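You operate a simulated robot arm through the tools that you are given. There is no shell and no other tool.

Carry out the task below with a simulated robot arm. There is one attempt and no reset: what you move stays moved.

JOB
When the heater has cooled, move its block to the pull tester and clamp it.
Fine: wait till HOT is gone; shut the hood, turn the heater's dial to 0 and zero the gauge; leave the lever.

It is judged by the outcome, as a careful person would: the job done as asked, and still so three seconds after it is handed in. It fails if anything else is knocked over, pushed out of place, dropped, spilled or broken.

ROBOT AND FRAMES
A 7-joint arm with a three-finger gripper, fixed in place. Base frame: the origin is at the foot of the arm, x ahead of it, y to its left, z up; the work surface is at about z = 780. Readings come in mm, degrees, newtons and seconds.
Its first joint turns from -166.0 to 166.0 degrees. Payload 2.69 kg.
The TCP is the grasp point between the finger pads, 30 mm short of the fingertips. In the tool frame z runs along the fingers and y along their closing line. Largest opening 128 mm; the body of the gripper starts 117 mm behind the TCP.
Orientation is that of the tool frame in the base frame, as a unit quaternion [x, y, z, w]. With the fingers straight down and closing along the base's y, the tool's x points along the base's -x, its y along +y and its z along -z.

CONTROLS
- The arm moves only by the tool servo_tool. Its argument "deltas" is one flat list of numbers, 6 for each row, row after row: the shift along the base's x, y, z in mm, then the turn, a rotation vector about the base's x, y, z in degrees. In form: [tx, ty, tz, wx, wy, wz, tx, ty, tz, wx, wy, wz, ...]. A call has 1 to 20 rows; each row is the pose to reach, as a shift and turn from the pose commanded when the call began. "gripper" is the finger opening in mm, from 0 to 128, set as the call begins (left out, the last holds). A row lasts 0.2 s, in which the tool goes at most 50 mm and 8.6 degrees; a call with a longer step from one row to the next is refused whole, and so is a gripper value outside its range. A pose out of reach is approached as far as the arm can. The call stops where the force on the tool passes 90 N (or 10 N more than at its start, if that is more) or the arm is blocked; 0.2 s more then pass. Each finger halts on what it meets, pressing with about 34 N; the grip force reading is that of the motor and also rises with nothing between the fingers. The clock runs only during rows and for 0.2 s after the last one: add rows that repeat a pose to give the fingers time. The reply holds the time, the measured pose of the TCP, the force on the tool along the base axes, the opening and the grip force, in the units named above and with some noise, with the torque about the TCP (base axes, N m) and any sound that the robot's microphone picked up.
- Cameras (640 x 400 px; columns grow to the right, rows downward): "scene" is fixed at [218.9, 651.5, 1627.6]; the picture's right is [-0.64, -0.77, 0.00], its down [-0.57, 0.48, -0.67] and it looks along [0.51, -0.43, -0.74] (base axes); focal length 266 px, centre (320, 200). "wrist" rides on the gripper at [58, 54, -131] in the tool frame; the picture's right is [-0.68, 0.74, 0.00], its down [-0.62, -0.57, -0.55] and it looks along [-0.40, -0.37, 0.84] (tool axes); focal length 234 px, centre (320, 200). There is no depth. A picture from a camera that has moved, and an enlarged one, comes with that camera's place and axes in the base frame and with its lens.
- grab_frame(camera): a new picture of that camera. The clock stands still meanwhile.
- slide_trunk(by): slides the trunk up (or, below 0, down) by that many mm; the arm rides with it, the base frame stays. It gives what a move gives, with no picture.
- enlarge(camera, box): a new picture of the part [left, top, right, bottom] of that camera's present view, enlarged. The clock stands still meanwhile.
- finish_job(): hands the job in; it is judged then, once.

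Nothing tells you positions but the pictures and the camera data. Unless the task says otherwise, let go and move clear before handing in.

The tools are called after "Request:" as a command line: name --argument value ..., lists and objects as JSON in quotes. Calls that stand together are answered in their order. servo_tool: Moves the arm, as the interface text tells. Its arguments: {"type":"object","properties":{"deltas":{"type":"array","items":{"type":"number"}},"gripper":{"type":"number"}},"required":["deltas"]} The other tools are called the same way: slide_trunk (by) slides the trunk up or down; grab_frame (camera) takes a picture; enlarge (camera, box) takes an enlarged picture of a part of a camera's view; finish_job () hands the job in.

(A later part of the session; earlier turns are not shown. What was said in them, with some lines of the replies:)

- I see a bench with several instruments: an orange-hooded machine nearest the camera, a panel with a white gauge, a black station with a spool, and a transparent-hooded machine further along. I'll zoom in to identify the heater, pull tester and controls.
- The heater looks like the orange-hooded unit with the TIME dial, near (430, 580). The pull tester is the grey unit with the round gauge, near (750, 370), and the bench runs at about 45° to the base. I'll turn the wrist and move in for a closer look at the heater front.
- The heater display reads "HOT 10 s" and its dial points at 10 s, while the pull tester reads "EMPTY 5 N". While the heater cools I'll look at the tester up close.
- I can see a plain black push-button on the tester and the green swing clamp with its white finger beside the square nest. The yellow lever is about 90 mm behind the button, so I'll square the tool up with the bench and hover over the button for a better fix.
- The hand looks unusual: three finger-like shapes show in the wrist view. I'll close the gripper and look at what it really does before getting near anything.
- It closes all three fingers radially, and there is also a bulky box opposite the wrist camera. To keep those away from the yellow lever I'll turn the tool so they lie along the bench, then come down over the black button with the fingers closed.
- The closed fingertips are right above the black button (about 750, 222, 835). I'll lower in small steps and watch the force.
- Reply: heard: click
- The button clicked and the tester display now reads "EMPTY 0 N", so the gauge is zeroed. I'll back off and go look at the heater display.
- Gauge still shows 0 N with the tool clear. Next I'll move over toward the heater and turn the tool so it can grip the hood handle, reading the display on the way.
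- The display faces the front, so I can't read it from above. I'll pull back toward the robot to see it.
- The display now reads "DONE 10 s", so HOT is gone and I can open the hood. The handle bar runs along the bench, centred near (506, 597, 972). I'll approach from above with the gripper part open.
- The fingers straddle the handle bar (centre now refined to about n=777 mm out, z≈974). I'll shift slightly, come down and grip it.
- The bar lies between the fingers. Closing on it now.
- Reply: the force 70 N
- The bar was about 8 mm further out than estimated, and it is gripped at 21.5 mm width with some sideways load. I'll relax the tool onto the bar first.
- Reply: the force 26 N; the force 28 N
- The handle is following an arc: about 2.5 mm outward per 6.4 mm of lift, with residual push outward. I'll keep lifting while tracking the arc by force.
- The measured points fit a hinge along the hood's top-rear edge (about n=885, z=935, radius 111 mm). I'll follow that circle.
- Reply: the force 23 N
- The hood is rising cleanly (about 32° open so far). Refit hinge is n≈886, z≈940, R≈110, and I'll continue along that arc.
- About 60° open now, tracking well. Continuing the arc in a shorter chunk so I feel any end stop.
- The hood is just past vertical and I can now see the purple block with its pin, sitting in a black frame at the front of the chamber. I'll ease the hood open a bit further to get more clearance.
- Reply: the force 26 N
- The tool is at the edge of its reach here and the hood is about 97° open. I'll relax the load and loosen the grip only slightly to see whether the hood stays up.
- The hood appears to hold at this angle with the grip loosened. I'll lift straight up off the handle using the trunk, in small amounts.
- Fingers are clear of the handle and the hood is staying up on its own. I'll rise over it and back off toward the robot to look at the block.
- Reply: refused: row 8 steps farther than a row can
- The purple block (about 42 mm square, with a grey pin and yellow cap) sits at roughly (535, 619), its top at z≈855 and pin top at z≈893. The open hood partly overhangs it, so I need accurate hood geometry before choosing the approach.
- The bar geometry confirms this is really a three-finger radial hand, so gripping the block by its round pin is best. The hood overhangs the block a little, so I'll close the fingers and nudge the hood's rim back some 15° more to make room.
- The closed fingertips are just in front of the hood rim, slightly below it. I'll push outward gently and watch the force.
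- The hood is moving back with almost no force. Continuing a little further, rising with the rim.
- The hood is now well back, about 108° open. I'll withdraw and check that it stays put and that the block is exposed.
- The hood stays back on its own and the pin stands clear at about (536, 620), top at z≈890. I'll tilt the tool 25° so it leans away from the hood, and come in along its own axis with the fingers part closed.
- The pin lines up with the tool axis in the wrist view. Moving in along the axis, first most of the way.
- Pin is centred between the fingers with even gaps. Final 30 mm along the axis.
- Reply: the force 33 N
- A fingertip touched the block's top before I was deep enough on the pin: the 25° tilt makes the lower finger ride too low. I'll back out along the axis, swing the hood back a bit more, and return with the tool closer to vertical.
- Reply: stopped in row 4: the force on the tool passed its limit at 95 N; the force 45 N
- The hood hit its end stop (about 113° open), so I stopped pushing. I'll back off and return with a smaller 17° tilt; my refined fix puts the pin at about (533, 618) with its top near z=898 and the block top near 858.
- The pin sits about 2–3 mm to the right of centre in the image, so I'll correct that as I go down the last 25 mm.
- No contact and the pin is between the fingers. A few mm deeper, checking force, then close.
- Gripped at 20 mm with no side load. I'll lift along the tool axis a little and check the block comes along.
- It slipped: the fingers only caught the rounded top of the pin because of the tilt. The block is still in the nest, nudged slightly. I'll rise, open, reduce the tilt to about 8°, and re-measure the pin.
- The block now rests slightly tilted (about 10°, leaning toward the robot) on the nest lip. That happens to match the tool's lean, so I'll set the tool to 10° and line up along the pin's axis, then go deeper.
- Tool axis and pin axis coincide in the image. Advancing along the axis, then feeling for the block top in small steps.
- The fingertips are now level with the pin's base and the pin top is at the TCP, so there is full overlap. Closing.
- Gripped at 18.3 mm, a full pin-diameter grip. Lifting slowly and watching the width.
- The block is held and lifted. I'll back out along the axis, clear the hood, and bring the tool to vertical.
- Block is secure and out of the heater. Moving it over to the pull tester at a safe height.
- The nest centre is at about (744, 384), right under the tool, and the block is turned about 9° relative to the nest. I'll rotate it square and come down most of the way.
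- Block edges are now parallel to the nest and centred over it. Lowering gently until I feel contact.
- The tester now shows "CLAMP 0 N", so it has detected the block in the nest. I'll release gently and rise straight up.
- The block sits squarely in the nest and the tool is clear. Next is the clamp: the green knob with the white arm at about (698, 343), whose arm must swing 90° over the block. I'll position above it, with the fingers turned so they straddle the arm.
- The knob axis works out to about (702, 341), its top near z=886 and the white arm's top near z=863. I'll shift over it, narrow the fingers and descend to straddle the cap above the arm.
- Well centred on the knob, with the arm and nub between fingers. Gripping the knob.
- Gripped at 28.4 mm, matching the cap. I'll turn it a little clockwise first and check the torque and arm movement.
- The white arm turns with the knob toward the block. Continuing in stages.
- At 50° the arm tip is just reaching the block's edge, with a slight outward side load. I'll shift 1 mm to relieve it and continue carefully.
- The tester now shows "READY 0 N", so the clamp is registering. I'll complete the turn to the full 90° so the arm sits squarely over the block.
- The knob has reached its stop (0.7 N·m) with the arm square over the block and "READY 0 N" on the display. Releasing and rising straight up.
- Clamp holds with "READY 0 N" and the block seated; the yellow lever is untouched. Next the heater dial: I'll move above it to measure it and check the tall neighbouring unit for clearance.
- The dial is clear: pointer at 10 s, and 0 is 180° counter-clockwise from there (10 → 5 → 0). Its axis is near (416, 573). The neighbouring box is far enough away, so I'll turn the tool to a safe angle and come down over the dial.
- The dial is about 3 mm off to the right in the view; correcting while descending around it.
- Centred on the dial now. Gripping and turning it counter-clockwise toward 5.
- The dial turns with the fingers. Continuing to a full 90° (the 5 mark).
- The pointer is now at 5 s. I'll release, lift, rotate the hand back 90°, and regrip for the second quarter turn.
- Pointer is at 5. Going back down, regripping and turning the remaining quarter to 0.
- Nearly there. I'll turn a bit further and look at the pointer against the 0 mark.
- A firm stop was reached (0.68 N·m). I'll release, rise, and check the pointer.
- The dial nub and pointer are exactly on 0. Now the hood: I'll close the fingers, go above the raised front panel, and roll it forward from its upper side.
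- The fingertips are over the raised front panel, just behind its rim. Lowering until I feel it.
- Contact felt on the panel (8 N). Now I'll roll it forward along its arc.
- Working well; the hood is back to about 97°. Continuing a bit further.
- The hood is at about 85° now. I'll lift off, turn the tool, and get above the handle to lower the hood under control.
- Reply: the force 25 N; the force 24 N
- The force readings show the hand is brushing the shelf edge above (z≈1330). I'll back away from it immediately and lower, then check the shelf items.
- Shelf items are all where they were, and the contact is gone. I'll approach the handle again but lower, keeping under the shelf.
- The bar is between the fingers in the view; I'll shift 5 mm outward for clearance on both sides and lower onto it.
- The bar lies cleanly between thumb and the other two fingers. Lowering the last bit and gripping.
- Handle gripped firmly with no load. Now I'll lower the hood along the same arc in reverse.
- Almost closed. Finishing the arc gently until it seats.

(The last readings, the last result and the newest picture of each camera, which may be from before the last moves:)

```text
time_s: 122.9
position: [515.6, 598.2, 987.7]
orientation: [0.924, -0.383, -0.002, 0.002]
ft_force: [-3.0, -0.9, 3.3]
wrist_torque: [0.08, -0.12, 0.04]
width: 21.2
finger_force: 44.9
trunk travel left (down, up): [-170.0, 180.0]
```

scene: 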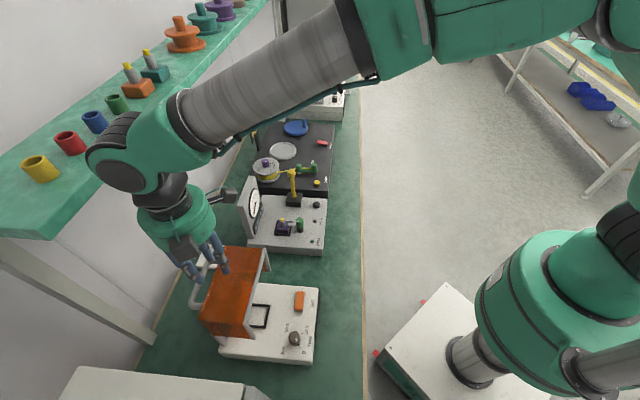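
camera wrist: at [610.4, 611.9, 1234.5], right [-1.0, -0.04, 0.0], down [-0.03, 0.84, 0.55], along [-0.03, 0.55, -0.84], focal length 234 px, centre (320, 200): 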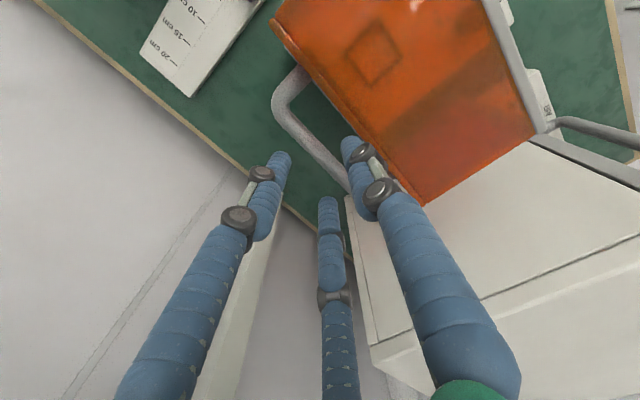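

Request:
servo_tool --deltas '[-0.4, -0.4, -2, 0, 0, 0, -0.8, -0.8, -4, 0, 0, 0]'

Request:
enlarge --camera "scene" --box '[200, 250, 340, 370]'

```text
time_s: 123.5
position: [513.4, 597.4, 982.3]
orientation: [0.924, -0.383, -0.001, 0.001]
ft_force: [-6.1, -2.6, 4.7]
wrist_torque: [0.17, -0.03, 0.01]
width: 21.5
finger_force: 44.6
trunk travel left (down, up): [-170.0, 180.0]
```

```text
3.33 times, centred on (270, 310) of scene
camera zoom: at [218.9, 651.5, 1627.6], right [-0.64, -0.77, 0.0], down [-0.57, 0.48, -0.67], along [0.51, -0.43, -0.74], focal length 886 px, centre (487, -167)
```

zoom: 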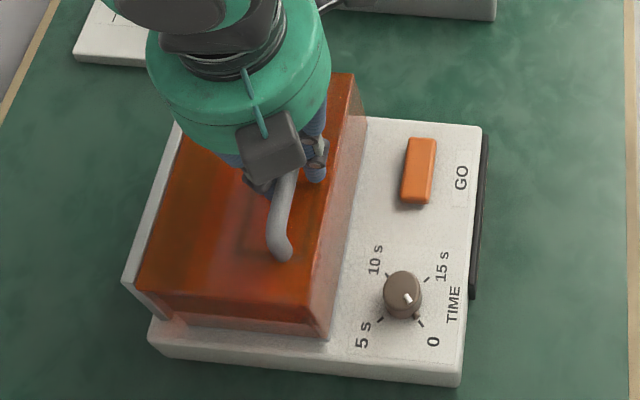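

Request:
servo_tool --deltas '[0.5, 0.5, -2, 0, 0, 0, 0.5, 0.5, -4, 0, 0, 0]'

```text
time_s: 124.1
position: [513.7, 596.2, 981.1]
orientation: [0.924, -0.383, -0.001, 0.001]
ft_force: [-21.3, -19.4, 24.5]
wrist_torque: [-0.11, 0.07, -0.02]
width: 21.5
finger_force: 44.8
trunk travel left (down, up): [-170.0, 180.0]
```

The hood is fully seated (solid resistance at z≈981, same height as when it was first closed). Relaxing, then releasing the handle.

Request:
servo_tool --deltas '[-2.5, -2.5, 3, 0, 0, 0, -2.5, -2.5, 3, 0, 0, 0]'

Request:
servo_tool --deltas '[0, 0, 0, 0, 0, 0, 0, 0, 0, 0, 0, 0, 0, 0, 0, 0, 0, 0]' --gripper 70

Request:
servo_tool --deltas '[0, 0, 10, 0, 0, 0, 0, 0, 30, 0, 0, 0, 0, 0, 60, 0, 0, 0, -25, -25, 80, 0, 0, 0]'

Request:
enlarge --camera "scene" --box '[200, 250, 340, 370]'

```text
time_s: 124.7
position: [513.4, 597.4, 981.8]
orientation: [0.924, -0.383, -0.001, 0.001]
ft_force: [-1.7, 4.6, -2.6]
wrist_torque: [0.1, 0.04, 0.06]
width: 21.3
finger_force: 44.9
trunk travel left (down, up): [-170.0, 180.0]
```

```text
time_s: 125.5
position: [514.1, 596.0, 981.3]
orientation: [0.924, -0.383, -0.002, 0.002]
ft_force: [0.5, -0.1, -0.3]
wrist_torque: [0.0, -0.01, -0.02]
width: 70.5
finger_force: 0.1
trunk travel left (down, up): [-170.0, 180.0]
```

```text
time_s: 126.5
position: [488.7, 572.3, 1061.8]
orientation: [0.924, -0.383, -0.001, 0.002]
ft_force: [0.7, -0.5, -0.3]
wrist_torque: [-0.02, 0.05, 0.0]
width: 70.0
finger_force: 0.1
trunk travel left (down, up): [-170.0, 180.0]
```

```text
3.33 times, centred on (270, 310) of scene
camera zoom: at [218.9, 651.5, 1627.6], right [-0.64, -0.77, 0.0], down [-0.57, 0.48, -0.67], along [0.51, -0.43, -0.74], focal length 886 px, centre (487, -167)
```

zoom: 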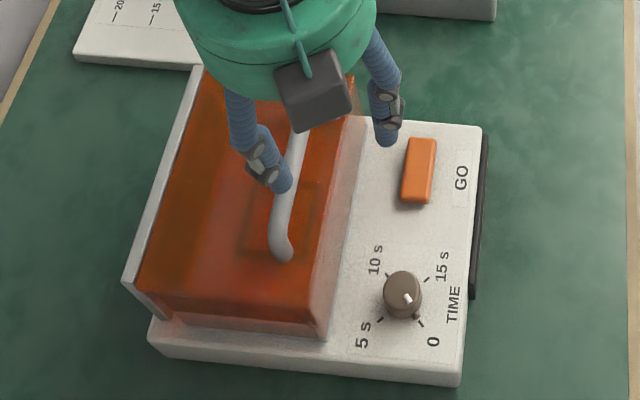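

The hood is shut and the heater hasn't shifted. I'll move clear toward the robot and do a final check of everything.

Request:
servo_tool --deltas '[-10, -40, 10, 0, 0, 0, -20, -80, 10, 0, 0, 0, -30, -120, 10, 0, 0, 0, -40, -160, 0, 0, 0, 0, -50, -200, -20, 0, 0, 0, -52, -225, -40, 0, 0, 0]' --gripper 128

Request:
grab_frame --camera "wrist"

Request:
grab_frame --camera "scene"

Request:
enlarge --camera "scene" --box '[220, 170, 340, 260]'

Request:
enlarge --camera "scene" --box '[200, 250, 340, 370]'

```text
time_s: 127.9
position: [435.0, 346.6, 1021.8]
orientation: [0.924, -0.383, -0.001, 0.001]
ft_force: [-1.1, -0.5, 0.1]
wrist_torque: [0.02, 0.0, -0.02]
width: 128.3
finger_force: 0.1
trunk travel left (down, up): [-170.0, 180.0]
```

```text
taken
camera wrist: at [437.0, 266.2, 1154.6], right [-1.0, -0.04, 0.0], down [-0.03, 0.84, 0.55], along [-0.03, 0.55, -0.84], focal length 234 px, centre (320, 200)
```

wrist: 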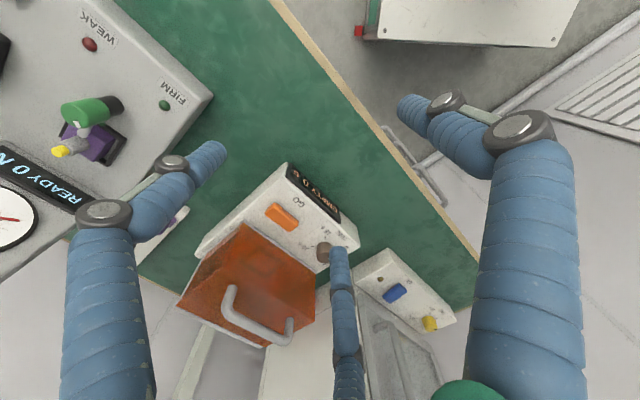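

```text
taken
```

scene: 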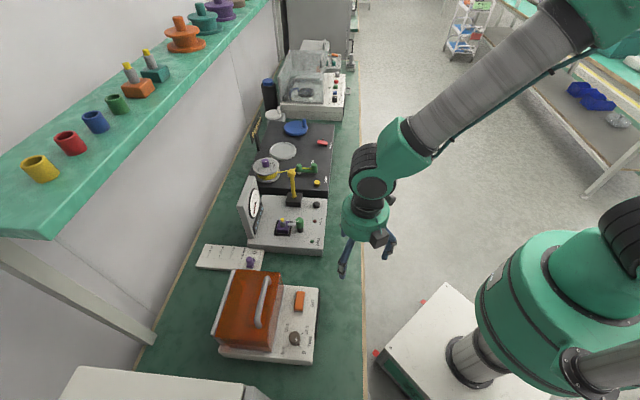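

```text
4.44 times, centred on (280, 215) of scene
camera zoom: at [218.9, 651.5, 1627.6], right [-0.64, -0.77, 0.0], down [-0.57, 0.48, -0.67], along [0.51, -0.43, -0.74], focal length 1182 px, centre (498, 133)
```

zoom: 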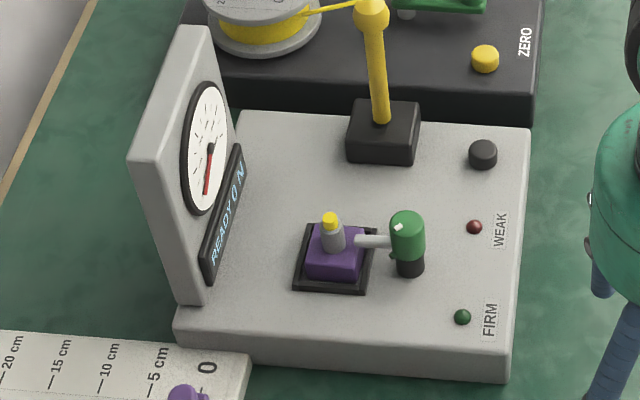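

```text
3.33 times, centred on (270, 310) of scene
camera zoom: at [218.9, 651.5, 1627.6], right [-0.64, -0.77, 0.0], down [-0.57, 0.48, -0.67], along [0.51, -0.43, -0.74], focal length 886 px, centre (487, -167)
```

zoom: 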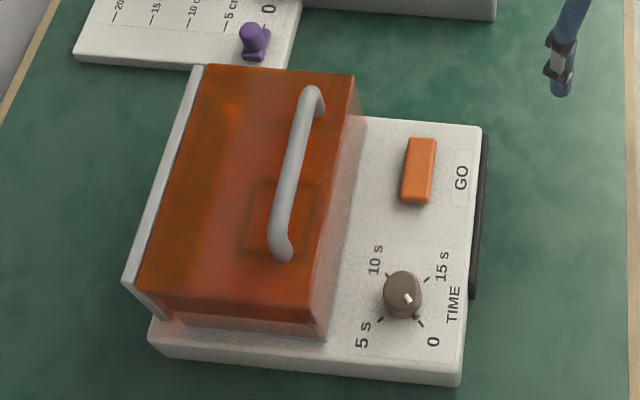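

Request:
enlarge --camera "wrist" --box '[260, 150, 370, 270]'

Request:
enlarge --camera "wrist" --box '[0, 80, 140, 250]'

Request:
enlarge --camera "scene" --box '[230, 30, 360, 200]'

```text
3.33 times, centred on (315, 210) of wrist
camera zoom: at [437.0, 266.2, 1154.6], right [-1.0, -0.04, 0.0], down [-0.03, 0.84, 0.55], along [-0.03, 0.55, -0.84], focal length 781 px, centre (337, 167)
```

zoom: 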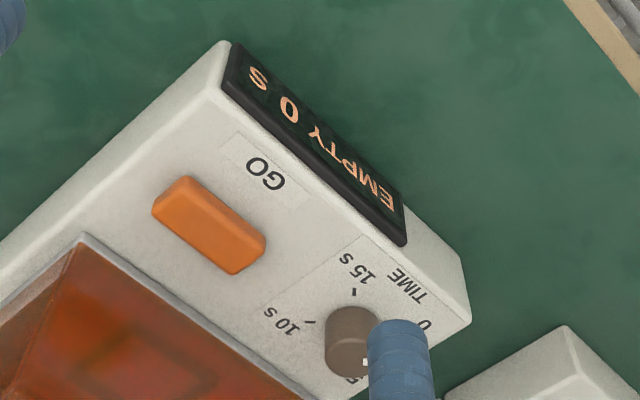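

```text
2.35 times, centred on (70, 165) of wrist
camera zoom: at [437.0, 266.2, 1154.6], right [-1.0, -0.04, 0.0], down [-0.03, 0.84, 0.55], along [-0.03, 0.55, -0.84], focal length 551 px, centre (908, 282)
```

zoom: 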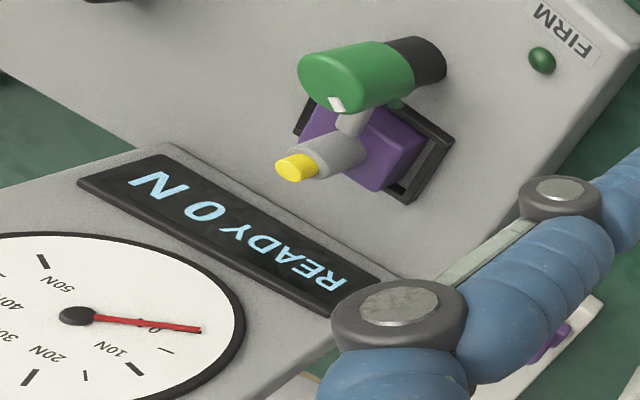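

```text
2.35 times, centred on (295, 115) of scene
camera zoom: at [218.9, 651.5, 1627.6], right [-0.64, -0.77, 0.0], down [-0.57, 0.48, -0.67], along [0.51, -0.43, -0.74], focal length 626 px, centre (379, 400)
```

zoom: 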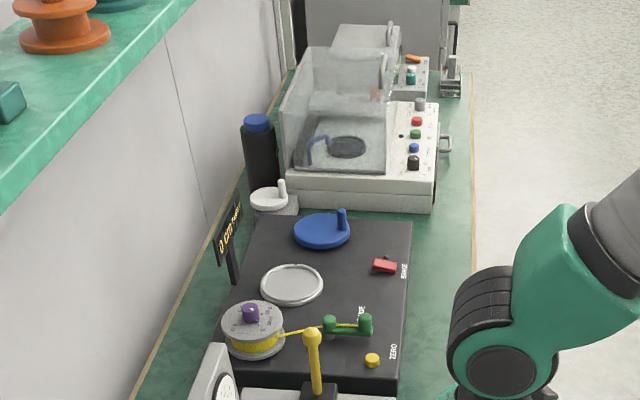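

Everything checks out: the heater shows "EMPTY 0 s" with the hood shut, and the tester shows "READY 0 N" with the block clamped and the gauge needle on zero. The lever and everything else are undisturbed and the arm is clear, so I'm handing in the job.

Request:
finish_job

```text
The job is handed in.
```

The block is in the pull tester's nest and clamped, and the job is handed in. At the final check the tester read "READY 0 N".

- **HOT:** I waited until the heater display changed from HOT to DONE before touching the hood.
- **Heater:** the hood is shut, the dial is on 0, and the display reads "EMPTY 0 s".
- **Gauge:** it read 5 N when empty. I zeroed it with the black button on the tester, and it still shows 0 N with the block clamped.
- **Lever:** I didn't touch the yellow lever.

Four things happened along the way:
- **Hood stop:** I pushed the hood against its end stop once. The call cut out at 95 N, and the hood still moved freely and closed fully afterwards.
- **Fingertip touch:** one fingertip pressed on top of the block, at about 30 N, during an early approach to the pin.
- **Grip slip:** my first grip on the block's pin slipped and left the block tilted in the heater's nest. The second grip held.
- **Shelf contact:** the arm pressed on the edge of the wall shelf, at about 25 N, while I was reaching for the hood handle. The items on the shelf looked unmoved in the pictures.
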